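You operate a simulated robot arm through the tools that you are given. There is no shell and no other tool. Be economical: measure what you need, move in short steps, check, and stop when the job is done.

You are at the controls of a simulated robot arm. One attempt, no reset.

Task
Put the cream rag on the silver sheet. Put the teal spacer on the top of the wooden table away on the low shelf of the core bench. Shut the early drawer. Press the yellow button on the narrow control box two times. Take the green rag from the small grey shelf and leave it on top of the grey roll on the top of the shelf under the grey switch. Take the short blue roll and leave it in the clear bag. Put the blue stirrer on the shelf under the cable tray. Put the cream stub in the black bucket on the clear side of the core bench. Put the short grey core on the clear side of the core bench away on the low shelf of the core bench. Take the orange brake pad on the clear side of the core bench and put it away on the top of the drive stand. Close the grey drawer of the packing table. Take the white jug and put it on the spot under the drain spout. Open the white door with the red handle. Do these in any order. Set down upright: short blue roll, short grey core, orange brake pad, white jug.

The check looks at the end state, three seconds after you hand in, the way a careful person would. Anything else that was tipped, shoved, dropped, spilled or broken makes it a failure. Flat cloth is picked up by pressing the open fingertips on it (5 to 10 N) and closing them slowly along it; thin cloth reads only 2 to 8 mm in the jaws.

Robot
A 7-joint arm with a two-finger parallel gripper on a trunk, on a base that drives. Base frame: it is fixed to the floor where the robot stands at the start and does not move with it; the origin is under the middle of the robot, x ahead of it, y to its left, z up; the surface under the hand at the start is at about z = 800. Lengths are in mm, angles in rad, forces in N, time in s.
With the tool pointing down near the work surface it reaches from about 520 to 960 mm from the robot's upright axis, wherever it stands. Its first joint turns from -2.897 to 2.897 rad. Places, roughly: black bucket (21x20x24 cm) [-7200, 2000, 900]; blue stirrer (5x5x18 cm) [-7100, 1800, 900]; clear bag (20x20x10 cm) [-10300, 1200, 800]; cream rag (7x10x4 cm) [700, 0, 800]; cream stub (4x4x7 cm) [-7200, 1800, 800]; early drawer [500, -300, 900]; green rag (7x10x4 cm) [-6600, -1500, 500]; grey drawer of the packing table [-9900, 2800, 500]; grey roll [-8000, -500, 1000]; low shelf of the core bench [-7200, 2000, 400]; orange brake pad [-7250, 2750, 750]; shelf under the cable tray (16x36 cm) [-8260, 3300, 960]; short blue roll (10x10x11 cm) [-7200, 1200, 500]; short grey core (9x9x11 cm) [-7200, 2700, 900]; silver sheet (11x15x1 cm) [400, -400, 800]; spot under the drain spout (20x20 cm) [-8280, -4600, 360]; teal spacer (10x10x3 cm) [700, 200, 800]; top of the drive stand (87x17 cm) [-5080, -5680, 780]; white door with the red handle [-10500, -3800, 500]; white jug (8x13x15 cm) [-10400, -5000, 900]; yellow button on the narrow control box [-8100, -2800, 800]. Payload 3.91 kg.
The TCP is the grasp point between the finger pads, 30 mm short of the fingertips. In the tool frame z runs along the fingers and y along their closing line. Largest opening 110 mm; finger width 20, thickness 10; the body of the gripper, 48 by 112 mm, starts 55 mm behind the TCP.
Orientation is that of the tool frame in the base frame, as a unit quaternion [w, x, y, z]. With the fingers straight down and closing along the base's y, the tool's x points along the base's -x, its y along +y and its z along -z.

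Tools
- The arm moves only by the tool send_rows. Its argument "moves" is a list that holds one entry, the list of rows, each a list of 7 numbers: the shift along the base's x, y, z in mm, then the turn, a rotation vector about the base's x, y, z in rad, then the opening in per cent of the stroke, from 0 (shut) to 100 (fully open). In form: [[[x, y, z, wx, wy, wz, grip], ...]]. A call has 1 to 8 rows; each row shifts and turns the commanded pose from where the row before left it. A row lasts 0.2 s, in which the tool goes at most 50 mm and 0.15 rad; a call with a longer step from one row to the next is refused whole, and so is a gripper value outside its range. Where a pose cannot be reached the arm comes as near as it can. A force on the tool above 40 N (or 10 N above the force at the start of the call, whichever is more), or a blocked arm, ends the call early, and 0.2 s more pass. Each finger travels about 72 mm/s and halts on what it meets, pressing with about 22 N; the grip force reading is that of the motor and also rises with nothing between the fingers. The clock runs only during rows and for 0.2 s after the last one: add rows that do not move to give the fingers time. The reply holds the time, the measured pose of the TCP, the force on the tool along the base axes, the opening and the grip force, in the units named above and with some noise, with the torque about the TCP (base axes, N m) and any sound that the robot's microphone picked up.
- Cameras (640 x 400 px; columns grow to the right, rows downward): "scene" is now at [248.8, -32.3, 1334.1]; the picture's right is [-0.38, -0.92, 0.00], its down [-0.57, 0.24, -0.78] and it looks along [0.73, -0.30, -0.62] (base axes); focal length 259 px, centre (320, 200). "wrist" rides on the gripper at [72, 17, -103] in the tool frame; the picture's right is [-0.23, 0.97, 0.00], its down [-0.76, -0.18, -0.62] and it looks along [-0.61, -0.14, 0.78] (tool axes); focal length 222 px, centre (320, 200). There is no depth. A picture from a camera that has moved, and an enlarged one, comes with that camera's place and axes in the base frame and with its lens.
- get_image(camera): a new picture of that camera. No time passes.
- slide_trunk(by): slides the trunk up (or, below 0, down) by that many mm; the arm and the scene camera ride with it, the base frame stays. It gives what a move gives, with no picture.
- roll_base(legs): drives the robot by 1 to 6 legs, each [ahead, left, turn to the left] in mm, mm and rad, along the robot's own axes; the way and the turn of a leg run together, so that a leg with both is an arc; at most 1500 mm and 3.142 rad a leg. The arm and the cameras ride along, it lands a little off, and it stops where it bumps. It gives what a move gives.
- pan_tilt(pan, tilt): turns the head with the scene camera to pan (to the left, within 1.501 rad either way) and tilt (down, from -0.506 to 1.204), counted from straight ahead of the robot. It gives what a move gives.
- inspect(camera, box): a new picture of the part [left, top, right, bottom] of that camera's present view, enlarged. No time passes.
- finish_job(): hands the job in; it is judged then, once.

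Work in short steps. Places have to be worked out from the pictures, the camera data and where the tool is seen: move nearer, look again, correct. Check each grasp and each placing, and mend what went wrong. You have 546 turns and 328 pictures in all, those below and enlarged ones among them. Open the gripper and draw the arm clear of the work before you hand the job in, unless the task says otherwise; then end with one line.

The tools are called after "Call:" by a JSON object that holds its "op" and its "data". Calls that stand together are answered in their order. send_rows: Moves the arm, as the interface text tells. Its arguments: {"type":"object","properties":{"moves":{"type":"array"}},"required":["moves"]} The other tools are called the same way: slide_trunk (by) slides the trunk up or down; roll_base (legs) drives the base; pan_tilt (pan, tilt) turns the head that bears the scene camera; get_image (camera) takes a picture; inspect (camera, box) takes an enlarged picture of a part of a camera's view; finish_job () hands the job in.

At the start:

```text
clock: 0.0
ee_pos: [647.1, -161.8, 1082.4]
tool_rot: [0.0, -0.001, 1.0, 0.0]
force: [0.7, -0.2, 0.0]
ft_torque: [-0.01, 0.02, -0.03]
grip_width: 110.2
gripper_force: 0.1
trunk travel left (down, up): [-525.0, 157.0]
robot x, y, heading: [-2.7, 1.4, 0.003]
head pan, tilt: [-0.393, 0.668]
```

scene: 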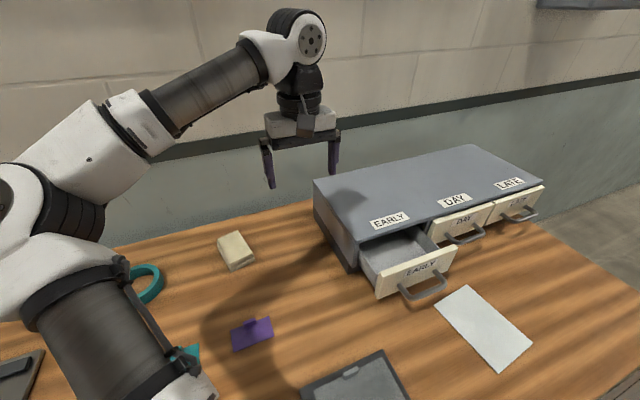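
wrist: 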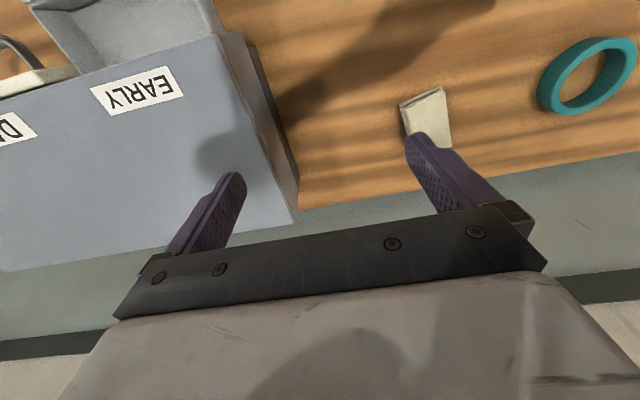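

I'll look over the table first, with the head panned to see the teal items and the drawer.

Call:
{"op": "pan_tilt", "data": {"pan": 0.35, "tilt": 0.9}}

Call:
{"op": "get_image", "data": {"camera": "scene"}}

Call:
{"op": "pan_tilt", "data": {"pan": -0.7, "tilt": 0.8}}

Call:
{"op": "get_image", "data": {"camera": "scene"}}

```text
clock: 1.1
ee_pos: [646.6, -162.1, 1083.2]
tool_rot: [0.0, 0.0, 1.0, 0.0]
force: [0.1, -0.4, 0.2]
ft_torque: [0.01, 0.02, 0.01]
grip_width: 110.2
gripper_force: 0.1
trunk travel left (down, up): [-525.0, 157.0]
robot x, y, heading: [-0.7, -1.1, 0.002]
head pan, tilt: [0.351, 0.901]
```

```text
325 pictures are left
camera scene: at [240.1, 26.6, 1315.2], right [0.34, -0.94, 0.0], down [-0.74, -0.27, -0.62], along [0.58, 0.21, -0.78], focal length 259 px, centre (320, 200)
```

scene: 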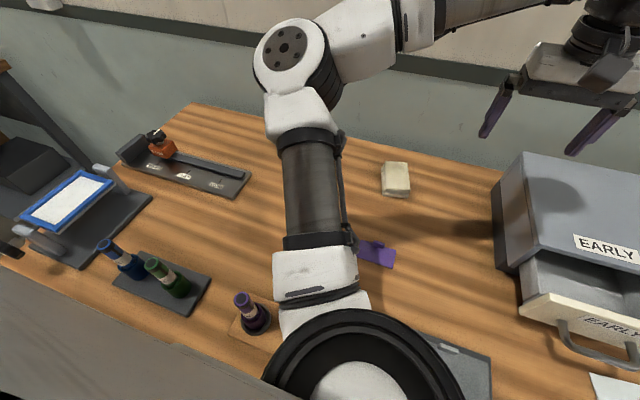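

```text
clock: 2.4
ee_pos: [646.1, -162.2, 1083.3]
tool_rot: [-0.001, 0.001, 1.0, 0.001]
force: [0.1, 0.3, -0.1]
ft_torque: [0.01, 0.02, 0.0]
grip_width: 109.9
gripper_force: 0.0
trunk travel left (down, up): [-525.0, 157.0]
robot x, y, heading: [0.5, 1.2, 0.003]
head pan, tilt: [-0.7, 0.799]
```

```text
324 pictures are left
camera scene: at [230.9, -51.2, 1323.1], right [-0.64, -0.77, 0.0], down [-0.55, 0.46, -0.7], along [0.53, -0.45, -0.72], focal length 259 px, centre (320, 200)
```

scene: 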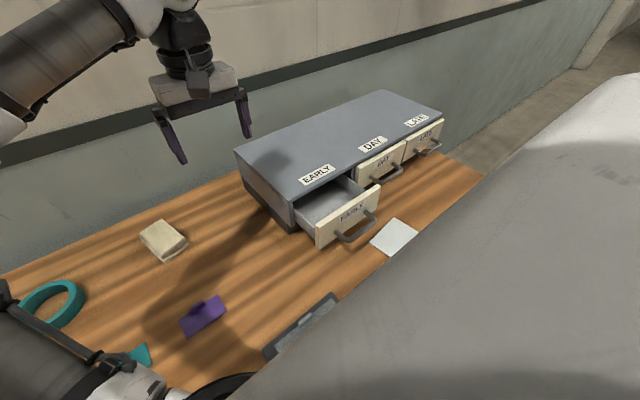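

Cabinet front is near x≈560, with the open early-drawer panel at about x≈485 and its handle near (445,-350,850). I back off a little for room, then raise and move the hand in front of the handle.

Call:
{"op": "roll_base", "data": {"legs": [[-150, 0, 0]]}}

Call:
{"op": "pan_tilt", "data": {"pan": -0.5, "tilt": 0.75}}

Call:
{"op": "get_image", "data": {"camera": "scene"}}

```text
clock: 3.8
ee_pos: [495.5, -163.0, 1082.7]
tool_rot: [0.0, 0.0, 1.0, 0.0]
force: [-0.1, 0.0, -0.4]
ft_torque: [-0.02, 0.01, 0.04]
grip_width: 109.9
gripper_force: 0.1
trunk travel left (down, up): [-525.0, 157.0]
robot x, y, heading: [-149.8, 2.9, 0.001]
head pan, tilt: [-0.7, 0.799]
```

```text
clock: 4.5
ee_pos: [495.9, -163.3, 1082.4]
tool_rot: [-0.001, 0.001, 1.0, 0.001]
force: [-0.8, -1.0, 0.3]
ft_torque: [-0.02, 0.0, -0.02]
grip_width: 109.8
gripper_force: 0.0
trunk travel left (down, up): [-525.0, 157.0]
robot x, y, heading: [-152.0, 1.4, 0.004]
head pan, tilt: [-0.499, 0.75]
```

```text
323 pictures are left
camera scene: at [91.8, -39.1, 1327.1], right [-0.48, -0.88, 0.0], down [-0.6, 0.33, -0.73], along [0.64, -0.35, -0.68], focal length 259 px, centre (320, 200)
```

scene: 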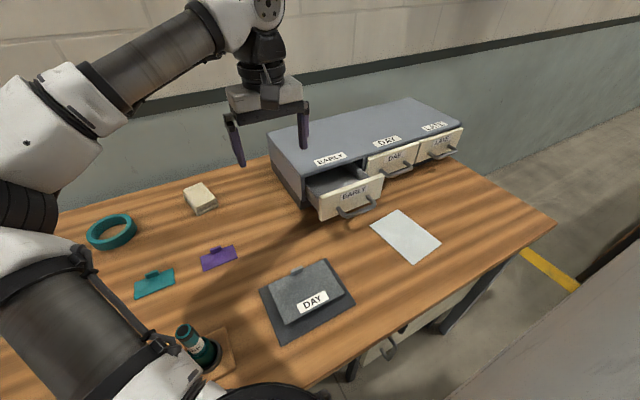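

The view is clear now; I zoom on the drawer for accurate handle geometry.

Call:
{"op": "inspect", "data": {"camera": "scene", "box": [260, 90, 480, 270]}}

Call:
{"op": "get_image", "data": {"camera": "wrist"}}

```text
2.22 times, centred on (370, 180) of scene
camera zoom: at [91.8, -39.1, 1327.1], right [-0.48, -0.88, 0.0], down [-0.6, 0.33, -0.73], along [0.64, -0.35, -0.68], focal length 576 px, centre (209, 244)
```

zoom: 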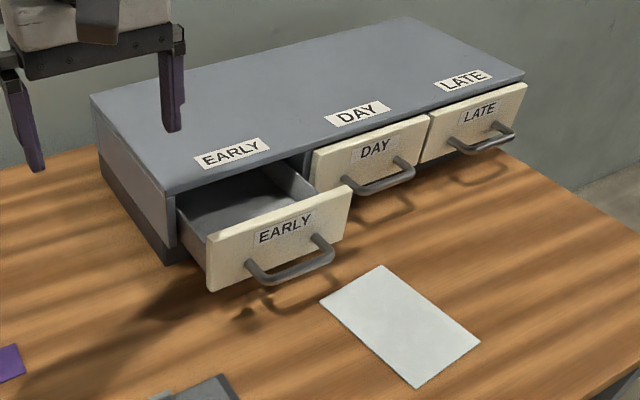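

```text
321 pictures are left
camera wrist: at [424.5, -145.1, 1186.6], right [0.23, 0.97, 0.0], down [0.76, -0.18, 0.62], along [0.61, -0.14, -0.78], focal length 222 px, centre (320, 200)
```

wrist: 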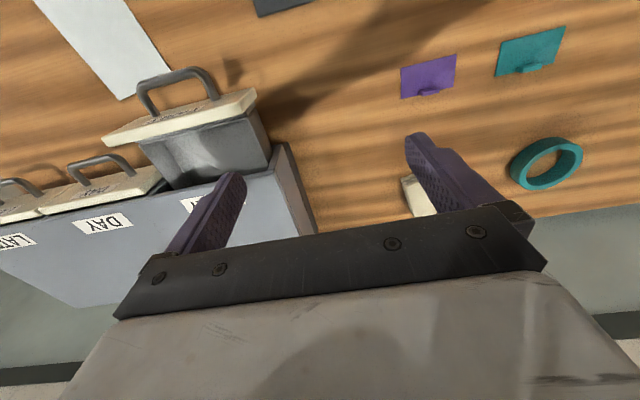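

The handle triangulates to about (431,-329,870). I move in front of it with a narrow opening, then descend.

Call:
{"op": "send_rows", "data": {"moves": [[[-24, -33, 0, 0, 0, 0, 40], [-24, -33, 0, 0, 0, 0, 30], [-24, -33, 0, 0, 0, 0, 30], [-24, -33, 0, 0, 0, 0, 30], [-20, -34, 0, 0, 0, 0, 30], [0, 0, -50, 0, 0, 0, 30], [0, 0, -50, 0, 0, 0, 30], [0, 0, -50, 0, 0, 0, 30]]]}}

Call:
{"op": "get_image", "data": {"camera": "scene"}}

Call:
{"op": "get_image", "data": {"camera": "wrist"}}

```text
clock: 6.3
ee_pos: [380.2, -329.8, 931.5]
tool_rot: [-0.001, 0.0, 1.0, 0.0]
force: [-0.1, 0.4, -0.7]
ft_torque: [0.04, -0.01, -0.02]
grip_width: 32.9
gripper_force: 0.1
trunk travel left (down, up): [-525.0, 157.0]
robot x, y, heading: [-150.0, 0.1, -0.0]
head pan, tilt: [-0.499, 0.75]
```

```text
320 pictures are left
camera scene: at [92.1, -39.2, 1327.1], right [-0.48, -0.88, 0.0], down [-0.6, 0.33, -0.73], along [0.64, -0.35, -0.68], focal length 259 px, centre (320, 200)
```

scene: 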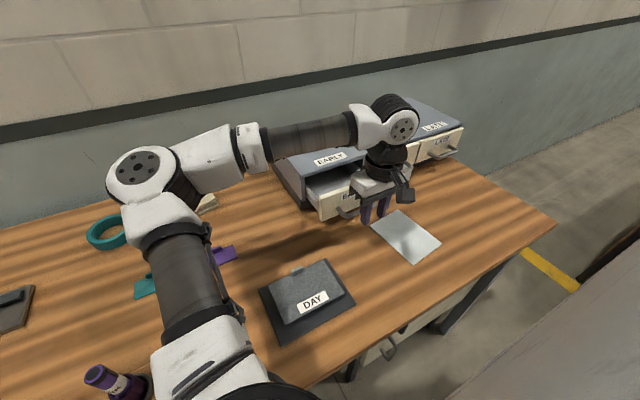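

```text
319 pictures are left
camera wrist: at [308.5, -312.0, 1036.1], right [0.23, 0.97, 0.0], down [0.76, -0.18, 0.62], along [0.61, -0.14, -0.78], focal length 222 px, centre (320, 200)
```

wrist: 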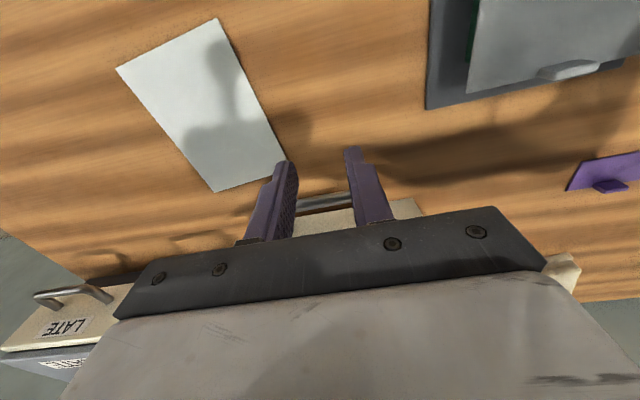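

The fingers straddle the handle's centre. I descend 47 mm and push along +x in steps.

Call:
{"op": "send_rows", "data": {"moves": [[[0, 0, -46, 0, 0, 0, 30], [20, 0, 0, 0, 0, 0, 30], [20, 0, 0, 0, 0, 0, 30], [20, 0, 0, 0, 0, 0, 30], [20, 0, 0, 0, 0, 0, 30], [20, 0, 0, 0, 0, 0, 30]]]}}

Call:
{"op": "get_image", "data": {"camera": "scene"}}

```text
clock: 7.7
ee_pos: [480.6, -327.9, 887.9]
tool_rot: [0.0, 0.001, 1.0, 0.0]
force: [0.5, 1.1, -0.4]
ft_torque: [-0.01, 0.02, 0.0]
grip_width: 32.8
gripper_force: 0.2
trunk travel left (down, up): [-525.0, 157.0]
robot x, y, heading: [-152.1, -3.0, 0.003]
head pan, tilt: [-0.499, 0.75]
```

```text
318 pictures are left
camera scene: at [92.0, -39.1, 1327.1], right [-0.48, -0.88, 0.0], down [-0.6, 0.33, -0.73], along [0.64, -0.35, -0.68], focal length 259 px, centre (320, 200)
```

scene: 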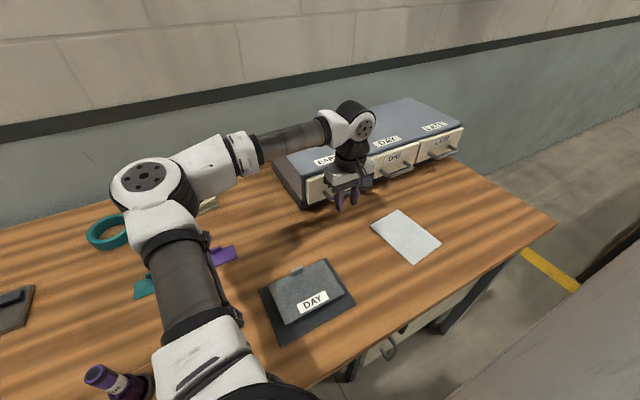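

It appears nearly closed with no force yet; I continue pushing until contact force rises, then back off.

Call:
{"op": "send_rows", "data": {"moves": [[[15, 0, 0, 0, 0, 0, 30], [10, 0, 0, 0, 0, 0, 30], [10, 0, 0, 0, 0, 0, 30], [10, 0, 0, 0, 0, 0, 30], [10, 0, 0, 0, 0, 0, 30]]]}}

Call:
{"op": "get_image", "data": {"camera": "scene"}}

```text
clock: 8.3
ee_pos: [491.9, -330.7, 886.8]
tool_rot: [-0.009, 0.007, 1.0, 0.0]
force: [-10.7, 0.9, 2.9]
ft_torque: [-0.08, 0.09, 0.23]
grip_width: 33.6
gripper_force: 0.2
trunk travel left (down, up): [-525.0, 157.0]
robot x, y, heading: [-151.7, -0.8, -0.009]
head pan, tilt: [-0.499, 0.75]
stopped in row 2: the force on the tool passed its limit at 48 N (the readings are from after the stop); the commanded pose is now the measured one
```

```text
317 pictures are left
camera scene: at [91.1, -39.1, 1327.2], right [-0.48, -0.88, 0.0], down [-0.6, 0.33, -0.73], along [0.64, -0.35, -0.68], focal length 259 px, centre (320, 200)
```

scene: 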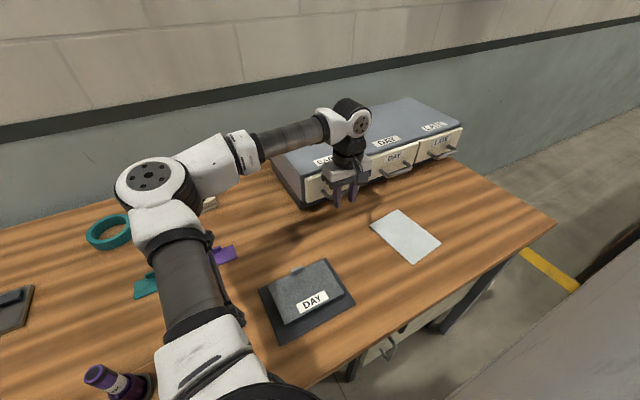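

Hit the stop, presumably closed. I back off, lift, and check.

Call:
{"op": "send_rows", "data": {"moves": [[[-30, 0, 0, 0, 0, 0, 30], [-30, 0, 0, 0, 0, 0, 30], [0, 0, 50, 0, 0, 0, 30], [0, 0, 50, 0, 0, 0, 30], [0, 25, 43, 0, 0, 0, 60], [0, 50, 0, 0, 0, 0, 100], [20, 45, 0, 0, 0, 0, 100], [25, 43, 0, 0, 0, 0, 100]]]}}

Call:
{"op": "inspect", "data": {"camera": "scene", "box": [260, 90, 480, 270]}}

```text
clock: 10.1
ee_pos: [479.8, -169.3, 1026.5]
tool_rot: [-0.007, 0.006, 1.0, 0.001]
force: [-0.8, 0.3, 0.6]
ft_torque: [0.0, 0.03, 0.01]
grip_width: 110.1
gripper_force: 0.0
trunk travel left (down, up): [-525.0, 157.0]
robot x, y, heading: [-148.1, -1.8, -0.002]
head pan, tilt: [-0.499, 0.75]
```

```text
2.22 times, centred on (370, 180) of scene
camera zoom: at [91.4, -38.9, 1327.1], right [-0.48, -0.88, 0.0], down [-0.6, 0.33, -0.73], along [0.64, -0.35, -0.68], focal length 576 px, centre (209, 244)
```

zoom: 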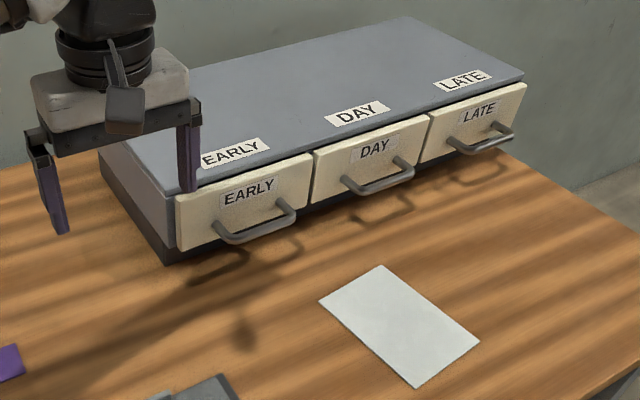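

Early drawer is shut. Next the cream rag: zoom for orientation.

Call:
{"op": "inspect", "data": {"camera": "scene", "box": [60, 150, 280, 288]}}

Call:
{"op": "get_image", "data": {"camera": "wrist"}}

```text
2.90 times, centred on (170, 219) of scene
camera zoom: at [91.4, -38.9, 1327.1], right [-0.48, -0.88, 0.0], down [-0.6, 0.33, -0.73], along [0.64, -0.35, -0.68], focal length 751 px, centre (755, 145)
```

zoom: 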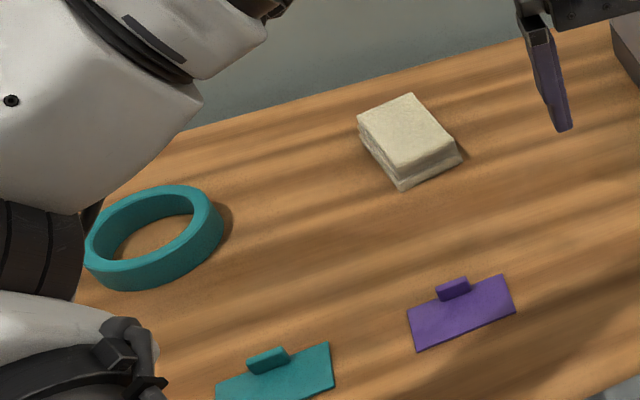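

```text
314 pictures are left
camera wrist: at [408.5, -149.6, 1131.4], right [0.24, 0.97, 0.0], down [0.77, -0.19, 0.61], along [0.59, -0.15, -0.79], focal length 222 px, centre (320, 200)
```

wrist: 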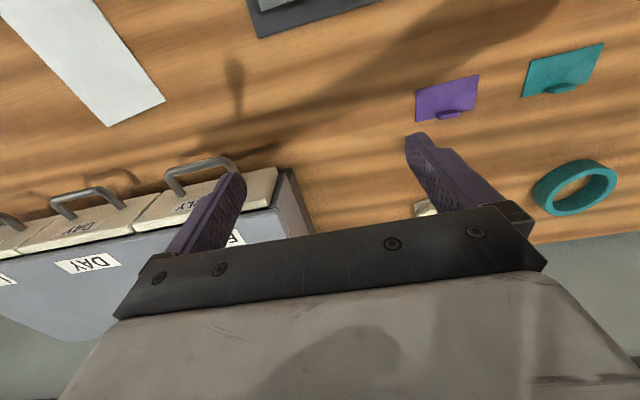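

The rag is a folded stack centred near (727,0), long axis ≈13° off x. I move above it, turn 0.23 rad, and check with the wrist camera.

Call:
{"op": "send_rows", "data": {"moves": [[[41, 28, 0, 0, 0, 0.12, 100], [41, 28, 0, 0, 0, 0.11, 100], [41, 28, 0, 0, 0, 0, 100], [41, 28, 0, 0, 0, 0, 100], [41, 28, 0, 0, 0, 0, 100], [42, 29, 0, 0, 0, 0, 100], [0, 0, -45, 0, 0, 0, 100], [0, 0, -40, 0, 0, 0, 100]]]}}

Call:
{"op": "get_image", "data": {"camera": "wrist"}}

Call:
{"op": "get_image", "data": {"camera": "scene"}}

```text
refused: row 6 steps farther than a row can; nothing moved
```

```text
313 pictures are left
camera wrist: at [408.5, -149.6, 1131.4], right [0.24, 0.97, 0.0], down [0.77, -0.19, 0.61], along [0.59, -0.15, -0.79], focal length 222 px, centre (320, 200)
```

wrist: 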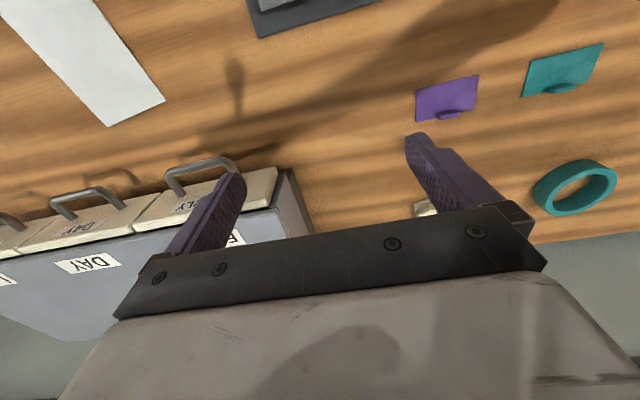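

```text
312 pictures are left
camera scene: at [91.4, -38.9, 1327.1], right [-0.48, -0.88, 0.0], down [-0.6, 0.33, -0.73], along [0.64, -0.35, -0.68], focal length 259 px, centre (320, 200)
```

scene: 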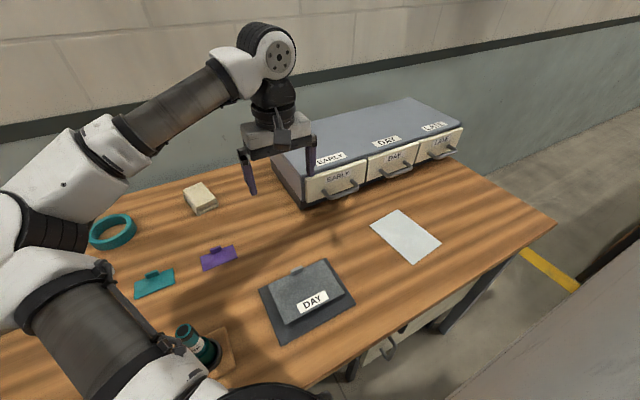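

A row was slightly too long; I resend with shorter steps.

Call:
{"op": "send_rows", "data": {"moves": [[[41, 28, 0, 0, 0, 0.12, 100], [41, 28, 0, 0, 0, 0.11, 100], [41, 28, 0, 0, 0, 0, 100], [41, 28, 0, 0, 0, 0, 100], [41, 28, 0, 0, 0, 0, 100], [41, 28, 0, 0, 0, 0, 100], [0, 0, -45, 0, 0, 0, 100], [0, 0, -40, 0, 0, 0, 100]]]}}

Call:
{"op": "get_image", "data": {"camera": "wrist"}}

Call:
{"op": "inspect", "data": {"camera": "scene", "box": [100, 90, 320, 228]}}

```text
clock: 11.9
ee_pos: [726.1, -0.3, 940.9]
tool_rot: [-0.007, -0.109, 0.994, 0.0]
force: [-1.2, -0.2, 0.0]
ft_torque: [0.01, -0.01, -0.02]
grip_width: 110.0
gripper_force: 0.0
trunk travel left (down, up): [-525.0, 157.0]
robot x, y, heading: [-149.3, -1.9, -0.005]
head pan, tilt: [-0.499, 0.75]
```

```text
311 pictures are left
camera wrist: at [653.5, 1.4, 1045.5], right [0.01, 1.0, 0.0], down [0.79, -0.01, 0.61], along [0.61, -0.01, -0.79], focal length 222 px, centre (320, 200)
```

wrist: 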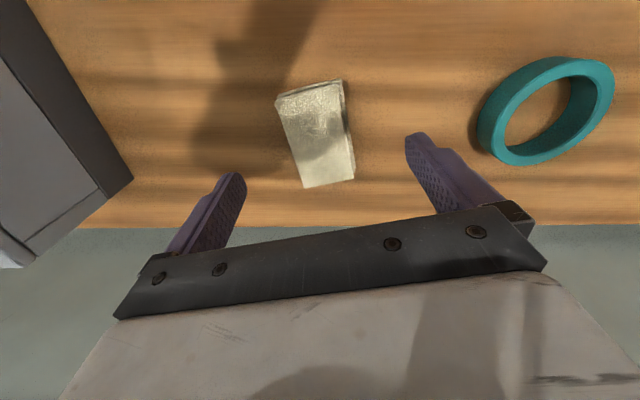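

```text
2.90 times, centred on (210, 159) of scene
camera zoom: at [91.6, -39.1, 1327.1], right [-0.48, -0.88, 0.0], down [-0.6, 0.33, -0.73], along [0.64, -0.35, -0.68], focal length 751 px, centre (639, 319)
```

zoom: 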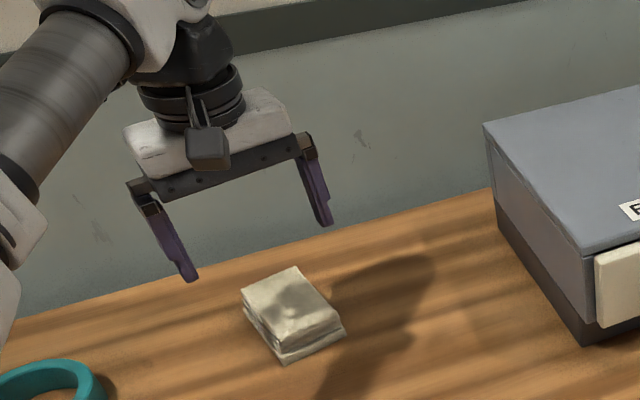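

The wrist view agrees: rag centre ≈(733,-1). I descend straight over it to TCP z≈835 and close slowly.

Call:
{"op": "send_rows", "data": {"moves": [[[5, 0, -45, 0, 0, 0, 100], [0, 0, -40, 0, 0, 0, 100], [0, 0, -21, 0, 0, 0, 100], [0, 0, 0, 0, 0, 0, 70], [0, 0, 0, 0, 0, 0, 50], [0, 0, 0, 0, 0, 0, 40], [0, 0, 0, 0, 0, 0, 30], [0, 0, 0, 0, 0, 0, 30]]]}}

Call:
{"op": "get_image", "data": {"camera": "wrist"}}

```text
clock: 13.7
ee_pos: [730.6, -0.4, 837.0]
tool_rot: [-0.008, -0.109, 0.994, 0.0]
force: [-0.2, 0.8, 1.2]
ft_torque: [-0.03, -0.06, 0.01]
grip_width: 64.1
gripper_force: 22.1
trunk travel left (down, up): [-525.0, 157.0]
robot x, y, heading: [-150.8, -2.1, -0.003]
head pan, tilt: [-0.499, 0.75]
```

```text
309 pictures are left
camera wrist: at [658.0, 1.2, 942.0], right [0.01, 1.0, 0.0], down [0.79, -0.01, 0.61], along [0.61, -0.01, -0.79], focal length 222 px, centre (320, 200)
```

wrist: 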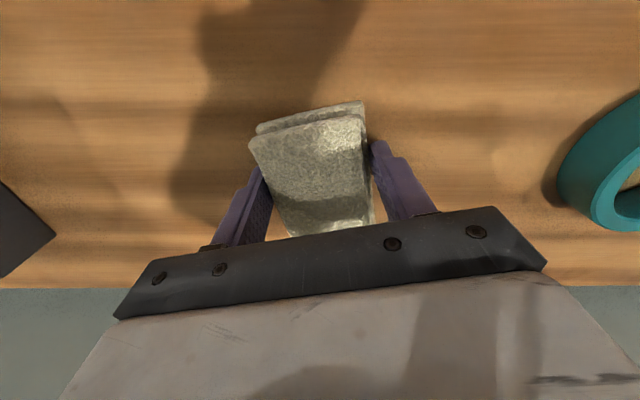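

Rag held at 64 mm. I lift it, then go around the cabinet to the silver sheet (centre ≈(364,-441)).

Call:
{"op": "send_rows", "data": {"moves": [[[0, 0, 40, 0, 0, 0, 25], [0, 0, 50, 0, 0, 0, 25], [0, 0, 50, 0, 0, 0, 25], [-45, 0, 10, 0, 0, 0, 25], [-48, 0, 0, 0, 0, 0, 25], [-48, 0, 0, 0, 0, 0, 25], [-48, 0, 0, 0, 0, -0.12, 25], [-40, -28, 0, 0, 0, 0, 25]]]}}

Call:
{"op": "send_rows", "data": {"moves": [[[-40, -28, 0, 0, 0, 0, 25], [-40, -28, 0, 0, 0, 0, 25], [-30, -39, 0, 0, 0, 0, 25], [-28, -41, 0, 0, 0, 0, 25], [0, -50, 0, 0, 0, 0, 25], [0, -50, 0, 0, 0, 0, 25], [0, -50, 0, 0, 0, 0, 25]]]}}

Call:
{"op": "get_image", "data": {"camera": "wrist"}}

Call:
{"op": "get_image", "data": {"camera": "scene"}}

```text
clock: 15.5
ee_pos: [500.8, -27.3, 988.0]
tool_rot: [-0.007, -0.05, 0.999, 0.002]
force: [0.7, -0.5, -0.8]
ft_torque: [0.01, 0.02, 0.01]
grip_width: 64.2
gripper_force: 22.0
trunk travel left (down, up): [-525.0, 157.0]
robot x, y, heading: [-150.3, -1.1, -0.001]
head pan, tilt: [-0.499, 0.75]
```

```text
clock: 17.1
ee_pos: [361.8, -314.5, 986.9]
tool_rot: [-0.007, -0.05, 0.999, 0.002]
force: [-0.6, -0.6, -0.1]
ft_torque: [0.0, 0.04, -0.02]
grip_width: 64.2
gripper_force: 22.4
trunk travel left (down, up): [-525.0, 157.0]
robot x, y, heading: [-148.7, -2.7, -0.001]
head pan, tilt: [-0.499, 0.75]
```

```text
308 pictures are left
camera wrist: at [291.5, -305.0, 1092.7], right [0.13, 0.99, 0.0], down [0.78, -0.1, 0.61], along [0.61, -0.08, -0.79], focal length 222 px, centre (320, 200)
```

wrist: 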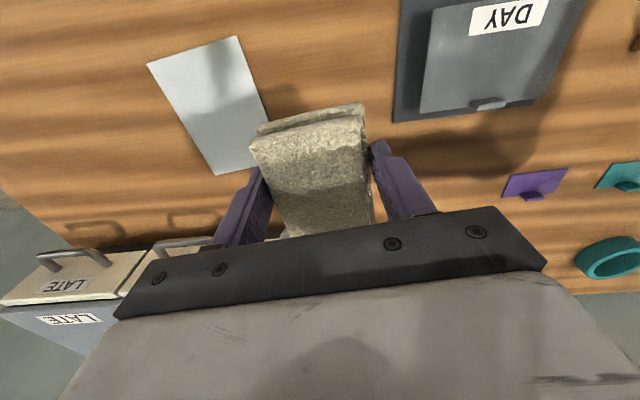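

```text
307 pictures are left
camera scene: at [91.3, -39.7, 1327.1], right [-0.48, -0.88, 0.0], down [-0.6, 0.33, -0.73], along [0.64, -0.35, -0.68], focal length 259 px, centre (320, 200)
```

scene: 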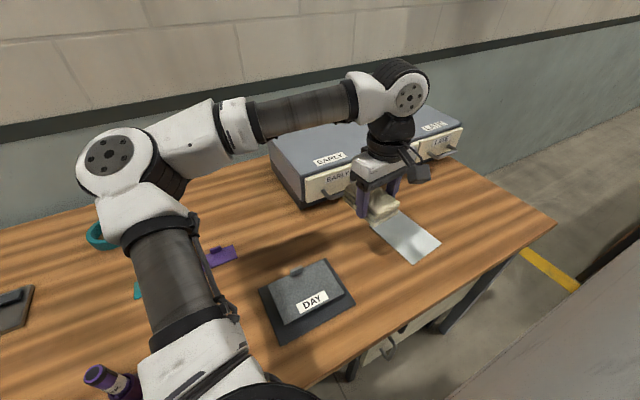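

Sheet centre refined to ≈(358,-436). I move over it and descend.

Call:
{"op": "send_rows", "data": {"moves": [[[-2, -45, 0, 0, 0, 0, 25], [-2, -45, 0, 0, 0, 0, 25], [0, -31, -30, 0, 0, 0, 25], [0, 0, -45, 0, 0, 0, 25], [0, 0, -35, 0, 0, 0, 25]]]}}

Call:
{"op": "get_image", "data": {"camera": "wrist"}}

Call:
{"op": "inspect", "data": {"camera": "scene", "box": [320, 130, 480, 270]}}

```text
clock: 18.3
ee_pos: [359.7, -434.4, 876.2]
tool_rot: [-0.007, -0.049, 0.999, 0.0]
force: [-0.3, -0.5, 0.0]
ft_torque: [-0.03, 0.01, 0.02]
grip_width: 64.2
gripper_force: 21.8
trunk travel left (down, up): [-525.0, 157.0]
robot x, y, heading: [-145.7, -1.0, -0.001]
head pan, tilt: [-0.499, 0.75]
```

```text
306 pictures are left
camera wrist: at [288.8, -424.9, 981.5], right [0.13, 0.99, 0.0], down [0.78, -0.1, 0.61], along [0.61, -0.08, -0.79], focal length 222 px, centre (320, 200)
```

wrist: 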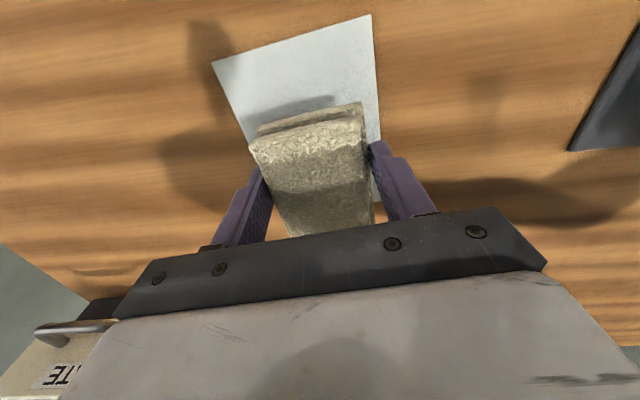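

```text
2.86 times, centred on (400, 200) of scene
camera zoom: at [91.5, -39.3, 1327.1], right [-0.48, -0.88, 0.0], down [-0.6, 0.33, -0.73], along [0.64, -0.35, -0.68], focal length 740 px, centre (91, 200)
```

zoom: 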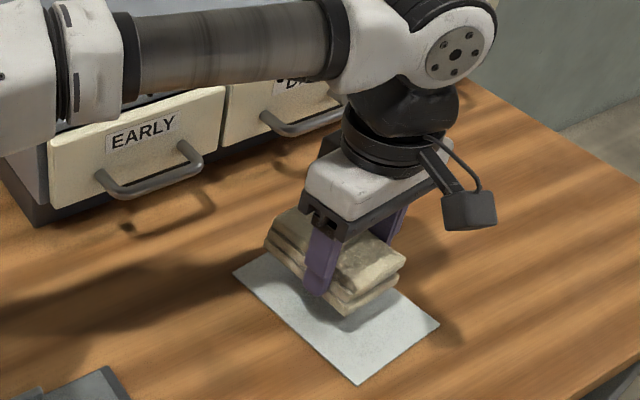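

Looks aligned; small nudge, then lower gently and release.

Call:
{"op": "send_rows", "data": {"moves": [[[5, -4, -20, 0, 0, 0, 25], [0, 0, -10, 0, 0, 0, 25], [0, 0, -4, 0, 0, 0, 25], [0, 0, 0, 0, 0, 0, 25]]]}}

```text
clock: 19.3
ee_pos: [364.6, -438.9, 844.1]
tool_rot: [-0.007, -0.05, 0.999, 0.0]
force: [0.3, -0.2, -0.8]
ft_torque: [-0.02, -0.02, 0.0]
grip_width: 64.2
gripper_force: 22.5
trunk travel left (down, up): [-525.0, 157.0]
robot x, y, heading: [-149.6, 3.5, 0.001]
head pan, tilt: [-0.499, 0.75]
```

Call:
{"op": "send_rows", "data": {"moves": [[[0, 0, -4, 0, 0, 0, 25], [0, 0, 0, 0, 0, 0, 70], [0, 0, 0, 0, 0, 0, 90], [0, 0, 0, 0, 0, 0, 90], [0, 0, 40, 0, 0, 0, 90], [0, 0, 50, 0, 0, 0, 90], [0, 0, 50, 0, 0, 0, 90], [0, 40, 20, 0, 0, 0, 90]]]}}

Call:
{"op": "get_image", "data": {"camera": "wrist"}}

```text
clock: 21.1
ee_pos: [363.8, -398.4, 998.8]
tool_rot: [-0.006, -0.049, 0.999, 0.0]
force: [0.1, 0.7, 0.8]
ft_torque: [0.02, -0.02, 0.05]
grip_width: 98.8
gripper_force: 0.1
trunk travel left (down, up): [-525.0, 157.0]
robot x, y, heading: [-150.4, 1.5, -0.001]
head pan, tilt: [-0.499, 0.75]
```

```text
304 pictures are left
camera wrist: at [291.5, -388.5, 1103.9], right [0.13, 0.99, 0.0], down [0.78, -0.1, 0.61], along [0.61, -0.08, -0.79], focal length 222 px, centre (320, 200)
```

wrist: 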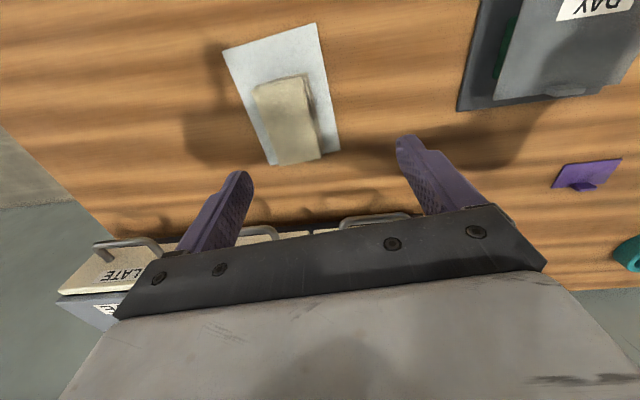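

Call:
{"op": "inspect", "data": {"camera": "scene", "box": [320, 160, 480, 280]}}

Call:
{"op": "inspect", "data": {"camera": "wrist", "box": [200, 10, 360, 180]}}

```text
3.33 times, centred on (400, 220) of scene
camera zoom: at [91.3, -38.7, 1327.1], right [-0.48, -0.88, 0.0], down [-0.6, 0.33, -0.73], along [0.64, -0.35, -0.68], focal length 864 px, centre (53, 133)
```

zoom: 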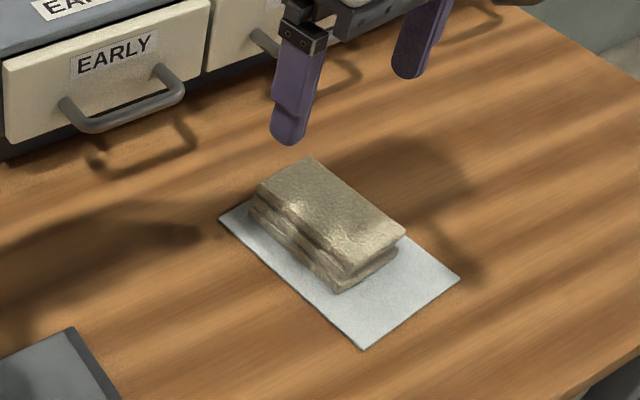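

```text
2.35 times, centred on (280, 95) of wrist
camera zoom: at [291.5, -388.5, 1103.9], right [0.13, 0.99, 0.0], down [0.78, -0.1, 0.61], along [0.61, -0.08, -0.79], focal length 523 px, centre (414, 447)
```

zoom: 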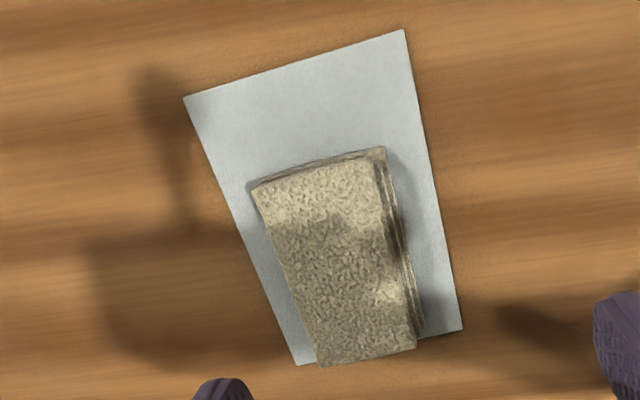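

Rag rests fully within the sheet. Now the teal ring near (718,216): I move over for a proper look.

Call:
{"op": "send_rows", "data": {"moves": [[[0, 49, 0, 0, 0, 0, 100], [0, 49, 0, 0, 0, 0, 100], [0, 49, 0, 0, 0, 0, 100], [0, 49, 0, 0, 0, 0, 100], [15, 46, 0, 0, 0, -0.1, 100], [20, 44, 0, 0, 0, 0, 100], [20, 44, 0, 0, 0, 0, 100], [20, 44, 0, 0, 0, 0, 100]]]}}

Call:
{"op": "send_rows", "data": {"moves": [[[20, 44, 0, 0, 0, 0, 100], [20, 44, 0, 0, 0, 0, 100], [20, 44, 0, 0, 0, 0, 100], [20, 44, 0, 0, 0, 0, 100], [35, 34, 0, 0, 0, 0, 100], [35, 34, 0, 0, 0, 0, 100], [35, 0, 0, 0, 0, 0, 100]]]}}

Call:
{"op": "get_image", "data": {"camera": "wrist"}}

Call:
{"op": "pan_tilt", "data": {"pan": 0.1, "tilt": 0.75}}

Call:
{"op": "get_image", "data": {"camera": "scene"}}

```text
clock: 22.9
ee_pos: [438.3, -23.1, 998.0]
tool_rot: [-0.007, 0.0, 1.0, 0.001]
force: [0.0, -0.6, 0.3]
ft_torque: [0.0, 0.0, 0.01]
grip_width: 109.8
gripper_force: 0.0
trunk travel left (down, up): [-525.0, 157.0]
robot x, y, heading: [-150.9, -2.9, -0.003]
head pan, tilt: [-0.499, 0.75]
```

```text
clock: 24.5
ee_pos: [622.9, 220.5, 997.8]
tool_rot: [-0.009, 0.001, 1.0, 0.001]
force: [0.1, -0.5, -0.4]
ft_torque: [-0.01, -0.01, -0.02]
grip_width: 110.2
gripper_force: 0.1
trunk travel left (down, up): [-525.0, 157.0]
robot x, y, heading: [-153.1, 0.5, 0.001]
head pan, tilt: [-0.499, 0.75]
```

```text
301 pictures are left
camera wrist: at [552.9, 237.2, 1103.6], right [0.23, 0.97, 0.0], down [0.77, -0.18, 0.61], along [0.59, -0.14, -0.79], focal length 222 px, centre (320, 200)
```

wrist: 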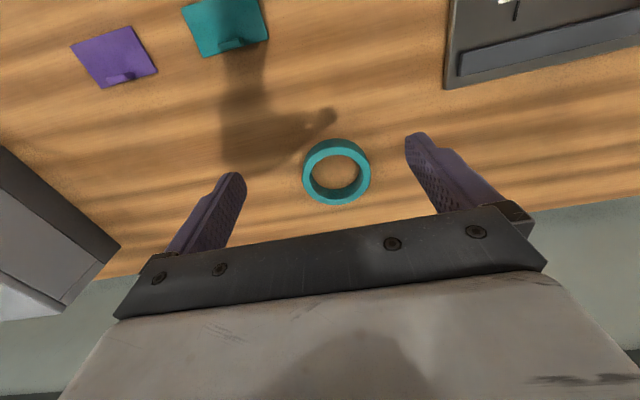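

```text
clock: 25.5
ee_pos: [623.0, 218.9, 999.3]
tool_rot: [-0.007, 0.0, 1.0, 0.001]
force: [0.4, 0.2, 0.4]
ft_torque: [0.0, 0.0, -0.02]
grip_width: 109.7
gripper_force: 0.0
trunk travel left (down, up): [-525.0, 157.0]
robot x, y, heading: [-154.1, -0.2, -0.003]
head pan, tilt: [0.099, 0.75]
```

```text
300 pictures are left
camera scene: at [101.1, 8.6, 1327.1], right [0.1, -1.0, 0.0], down [-0.68, -0.07, -0.73], along [0.73, 0.07, -0.68], focal length 259 px, centre (320, 200)
```

scene: 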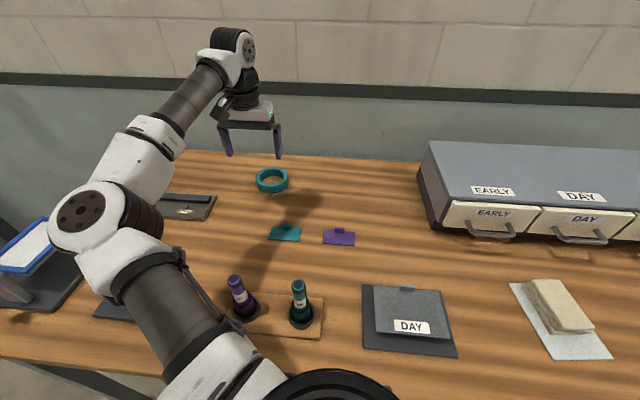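

Ring is ~98 mm wide, centre ≈(709,225). I move directly above and lower for a precise view.

Call:
{"op": "send_rows", "data": {"moves": [[[43, 3, -10, 0, 0, 0, 100], [43, 3, -20, 0, 0, 0, 100], [0, 0, -40, 0, 0, 0, 100], [0, 0, 0, 0, 0, 0, 100]]]}}

Call:
{"op": "get_image", "data": {"camera": "wrist"}}

Call:
{"op": "inspect", "data": {"camera": "scene", "box": [200, 100, 340, 200]}}

```text
clock: 26.5
ee_pos: [697.0, 224.1, 933.8]
tool_rot: [-0.007, 0.001, 1.0, 0.001]
force: [0.4, -0.2, -0.3]
ft_torque: [-0.01, 0.0, -0.01]
grip_width: 110.0
gripper_force: 0.0
out of reach, approached as far as the arm can: row 2
trunk travel left (down, up): [-525.0, 157.0]
robot x, y, heading: [-153.2, 1.6, -0.003]
head pan, tilt: [0.099, 0.75]
```

```text
299 pictures are left
camera wrist: at [627.2, 241.4, 1039.3], right [0.23, 0.97, 0.0], down [0.77, -0.18, 0.61], along [0.6, -0.14, -0.79], focal length 222 px, centre (320, 200)
```

wrist: 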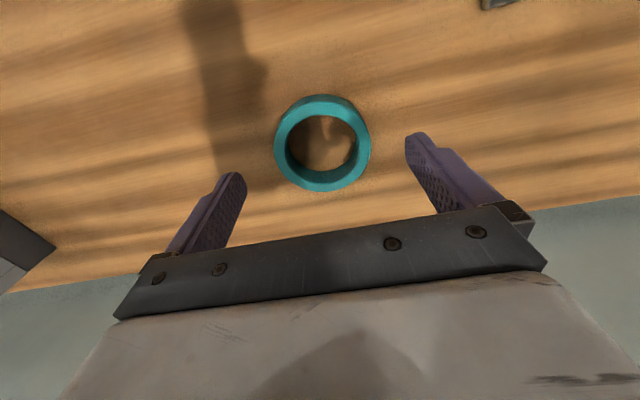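

```text
4.00 times, centred on (270, 150) of scene
camera zoom: at [100.9, 8.7, 1327.2], right [0.1, -1.0, 0.0], down [-0.68, -0.07, -0.73], along [0.73, 0.07, -0.68], focal length 1037 px, centre (520, 400)
```

zoom: 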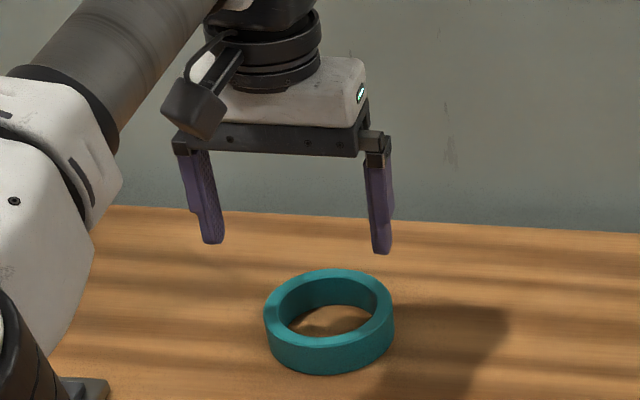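

Ring centre ≈(717,223); reach is near limit, so I drive forward 120 mm, and pitch the tool forward (so it can later enter a shelf with the ring flat).

Call:
{"op": "send_rows", "data": {"moves": [[[-20, 0, 45, 0, 0, 0, 100], [-20, 0, 30, 0, 0, 0, 100]]]}}

Call:
{"op": "roll_base", "data": {"legs": [[120, 0, 0]]}}

Call:
{"op": "send_rows", "data": {"moves": [[[-12, 0, 0, 0, -0.15, 0, 100], [-12, 0, 0, 0, -0.15, 0, 100], [-12, 0, 0, 0, -0.15, 0, 100], [-12, 0, 0, 0, -0.15, 0, 100], [-12, 0, 0, 0, -0.1, 0, 100], [0, 0, 0, 0, 0, 0, 100]]]}}

Call:
{"op": "get_image", "data": {"camera": "scene"}}

```text
clock: 27.1
ee_pos: [657.4, 224.4, 1008.3]
tool_rot: [-0.008, 0.001, 1.0, 0.001]
force: [0.1, -0.5, -0.8]
ft_torque: [-0.01, 0.0, 0.02]
grip_width: 110.0
gripper_force: 0.1
trunk travel left (down, up): [-525.0, 157.0]
robot x, y, heading: [-148.4, -1.4, 0.0]
head pan, tilt: [0.099, 0.75]
```

```text
clock: 28.3
ee_pos: [780.4, 225.6, 1007.9]
tool_rot: [-0.008, 0.0, 1.0, 0.001]
force: [0.6, 0.4, -0.2]
ft_torque: [0.01, 0.02, 0.01]
grip_width: 110.0
gripper_force: 0.1
trunk travel left (down, up): [-525.0, 157.0]
robot x, y, heading: [-30.1, 0.9, -0.0]
head pan, tilt: [0.099, 0.75]
```

```text
clock: 29.7
ee_pos: [718.6, 225.6, 1007.6]
tool_rot: [0.336, 0.0, 0.942, 0.001]
force: [0.2, -0.2, -0.4]
ft_torque: [0.0, 0.0, 0.0]
grip_width: 110.0
gripper_force: 0.1
trunk travel left (down, up): [-525.0, 157.0]
robot x, y, heading: [-30.6, 1.5, -0.002]
head pan, tilt: [0.099, 0.75]
```

```text
297 pictures are left
camera scene: at [221.6, 8.8, 1327.1], right [0.1, -1.0, 0.0], down [-0.68, -0.07, -0.73], along [0.73, 0.07, -0.68], focal length 259 px, centre (320, 200)
```

scene: 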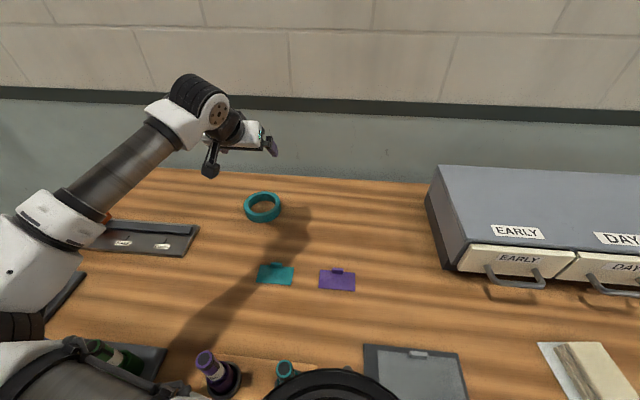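

Tilt 0.69 rad toward +x achieved. I position over the ring (y≈223) and lower partway, then look.

Call:
{"op": "send_rows", "data": {"moves": [[[-12, -2, -30, 0, 0, 0, 100], [0, 0, -45, 0, 0, 0, 100], [0, 0, -40, 0, 0, 0, 100], [0, 0, -20, 0, 0, 0, 100], [0, 0, 0, 0, 0, 0, 100]]]}}

Call:
{"op": "get_image", "data": {"camera": "wrist"}}

Call:
{"op": "inspect", "data": {"camera": "scene", "box": [190, 120, 350, 240]}}

```text
clock: 30.9
ee_pos: [706.5, 223.7, 872.9]
tool_rot: [0.335, 0.0, 0.942, 0.0]
force: [-0.4, -0.2, -1.3]
ft_torque: [-0.01, 0.02, -0.02]
grip_width: 110.2
gripper_force: 0.1
trunk travel left (down, up): [-525.0, 157.0]
robot x, y, heading: [-32.4, -0.9, -0.001]
head pan, tilt: [0.099, 0.75]
```

```text
296 pictures are left
camera wrist: at [585.4, 240.5, 907.2], right [0.17, 0.97, 0.15], down [0.2, -0.18, 0.96], along [0.96, -0.14, -0.22], focal length 222 px, centre (320, 200)
```

wrist: 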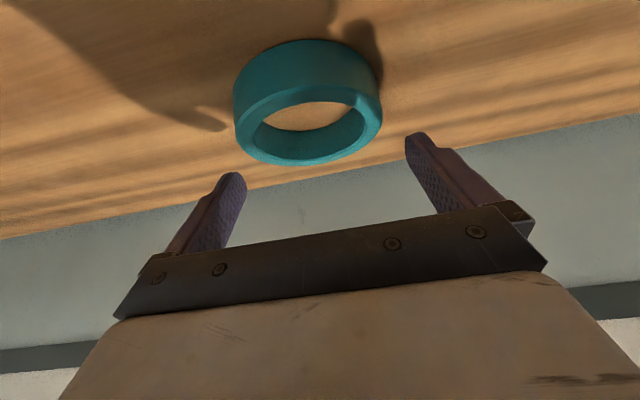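

```text
3.33 times, centred on (270, 180) of scene
camera zoom: at [221.6, 8.8, 1327.1], right [0.1, -1.0, 0.0], down [-0.68, -0.07, -0.73], along [0.73, 0.07, -0.68], focal length 864 px, centre (487, 267)
```

zoom: 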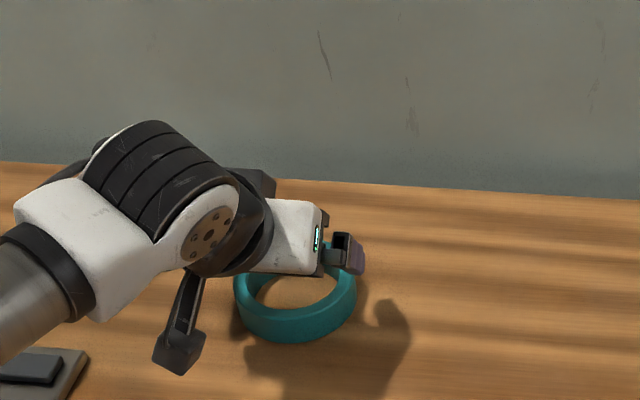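

Centred (ring y≈223–224). Lower the last 41 mm gently and close.

Call:
{"op": "send_rows", "data": {"moves": [[[0, 0, -20, 0, 0, 0, 100], [0, 0, -12, 0, 0, 0, 100], [0, 0, -8, 0, 0, 0, 100], [0, 0, 0, 0, 0, 0, 100]]]}}

Call:
{"op": "get_image", "data": {"camera": "wrist"}}

```text
clock: 31.9
ee_pos: [706.8, 223.7, 831.6]
tool_rot: [0.336, -0.001, 0.942, 0.002]
force: [0.3, -0.2, -0.6]
ft_torque: [-0.02, 0.04, 0.02]
grip_width: 110.0
gripper_force: 0.1
trunk travel left (down, up): [-525.0, 157.0]
robot x, y, heading: [-27.6, 2.0, 0.001]
head pan, tilt: [0.099, 0.75]
```

```text
294 pictures are left
camera wrist: at [585.9, 240.9, 867.8], right [0.17, 0.97, 0.15], down [0.2, -0.18, 0.96], along [0.97, -0.14, -0.22], focal length 222 px, centre (320, 200)
```

wrist: 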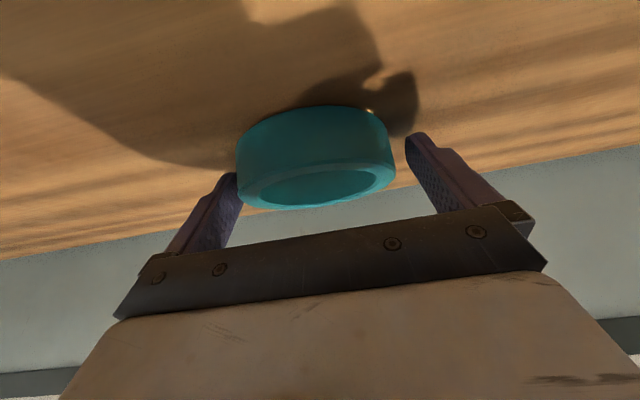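

Call:
{"op": "send_rows", "data": {"moves": [[[0, 0, 0, 0, 0, 0, 90], [0, 0, 0, 0, 0, 0, 80], [0, 0, 0, 0, 0, 0, 70], [0, 0, 0, 0, 0, 0, 70], [0, 0, 20, 0, 0, 0, 70], [0, 0, 40, 0, 0, 0, 70], [0, 0, 0, 0, 0, 0, 70]]]}}

Call:
{"op": "get_image", "data": {"camera": "wrist"}}

```text
clock: 33.5
ee_pos: [706.7, 224.0, 893.0]
tool_rot: [0.335, -0.001, 0.942, 0.001]
force: [0.4, 0.2, -1.2]
ft_torque: [0.03, 0.02, -0.02]
grip_width: 98.8
gripper_force: 22.2
trunk travel left (down, up): [-525.0, 157.0]
robot x, y, heading: [-31.5, 3.9, -0.006]
head pan, tilt: [0.099, 0.75]
```

```text
293 pictures are left
camera wrist: at [585.8, 240.8, 928.1], right [0.17, 0.97, 0.15], down [0.2, -0.18, 0.96], along [0.96, -0.14, -0.22], focal length 222 px, centre (320, 200)
```

wrist: 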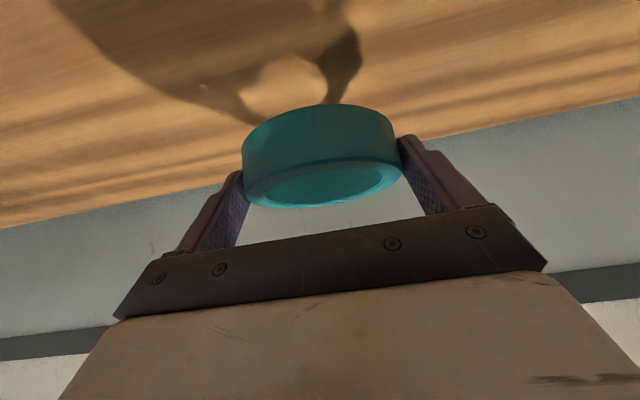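

Ring held at 98.8 mm. Lift high, tuck in, then back away and turn around to scout.

Call:
{"op": "send_rows", "data": {"moves": [[[0, 0, 50, 0, 0, 0, 70], [0, 0, 50, 0, 0, 0, 70], [-30, -30, 20, 0, 0, 0, 70], [-35, -30, 0, 0, 0, 0, 70], [-35, -35, 0, 0, 0, 0, 70], [-35, -35, 0, 0, 0, 0, 70], [-35, -35, 0, 0, 0, 0, 70]]]}}

Call:
{"op": "roll_base", "data": {"legs": [[-1000, 0, 0], [0, 0, 3.1]]}}

Call:
{"op": "pan_tilt", "data": {"pan": 0, "tilt": 0.15}}

Call:
{"op": "get_image", "data": {"camera": "scene"}}

```text
clock: 35.1
ee_pos: [544.9, 60.8, 1020.1]
tool_rot: [0.335, 0.0, 0.942, 0.001]
force: [-0.2, -0.9, -1.6]
ft_torque: [0.0, 0.02, 0.02]
grip_width: 98.8
gripper_force: 22.1
out of reach, approached as far as the arm can: row 7
trunk travel left (down, up): [-525.0, 157.0]
robot x, y, heading: [-25.0, -2.7, 0.004]
head pan, tilt: [0.099, 0.75]
```

```text
clock: 47.7
ee_pos: [-1599.0, -40.2, 1020.2]
tool_rot: [-0.006, 0.942, -0.018, -0.334]
force: [-0.3, 0.1, -1.5]
ft_torque: [0.01, -0.02, 0.0]
grip_width: 98.8
gripper_force: 22.4
trunk travel left (down, up): [-525.0, 157.0]
robot x, y, heading: [-1023.6, 0.3, 3.106]
head pan, tilt: [0.099, 0.75]
```

```text
clock: 48.7
ee_pos: [-1600.1, -40.9, 1020.9]
tool_rot: [-0.005, 0.942, -0.017, -0.335]
force: [0.1, 0.9, -1.2]
ft_torque: [0.03, -0.05, 0.03]
grip_width: 98.9
gripper_force: 22.1
trunk travel left (down, up): [-525.0, 157.0]
robot x, y, heading: [-1021.1, 0.3, 3.112]
head pan, tilt: [0.0, 0.15]
```

```text
292 pictures are left
camera scene: at [-1285.3, 10.0, 1381.4], right [0.04, 1.0, 0.0], down [0.15, -0.01, -0.99], along [-0.99, 0.04, -0.15], focal length 259 px, centre (320, 200)
```

scene: 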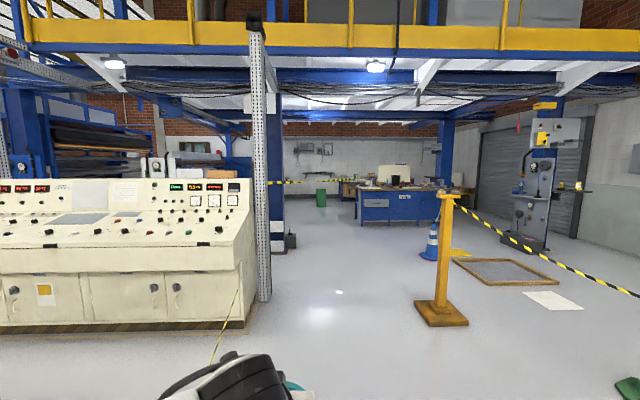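

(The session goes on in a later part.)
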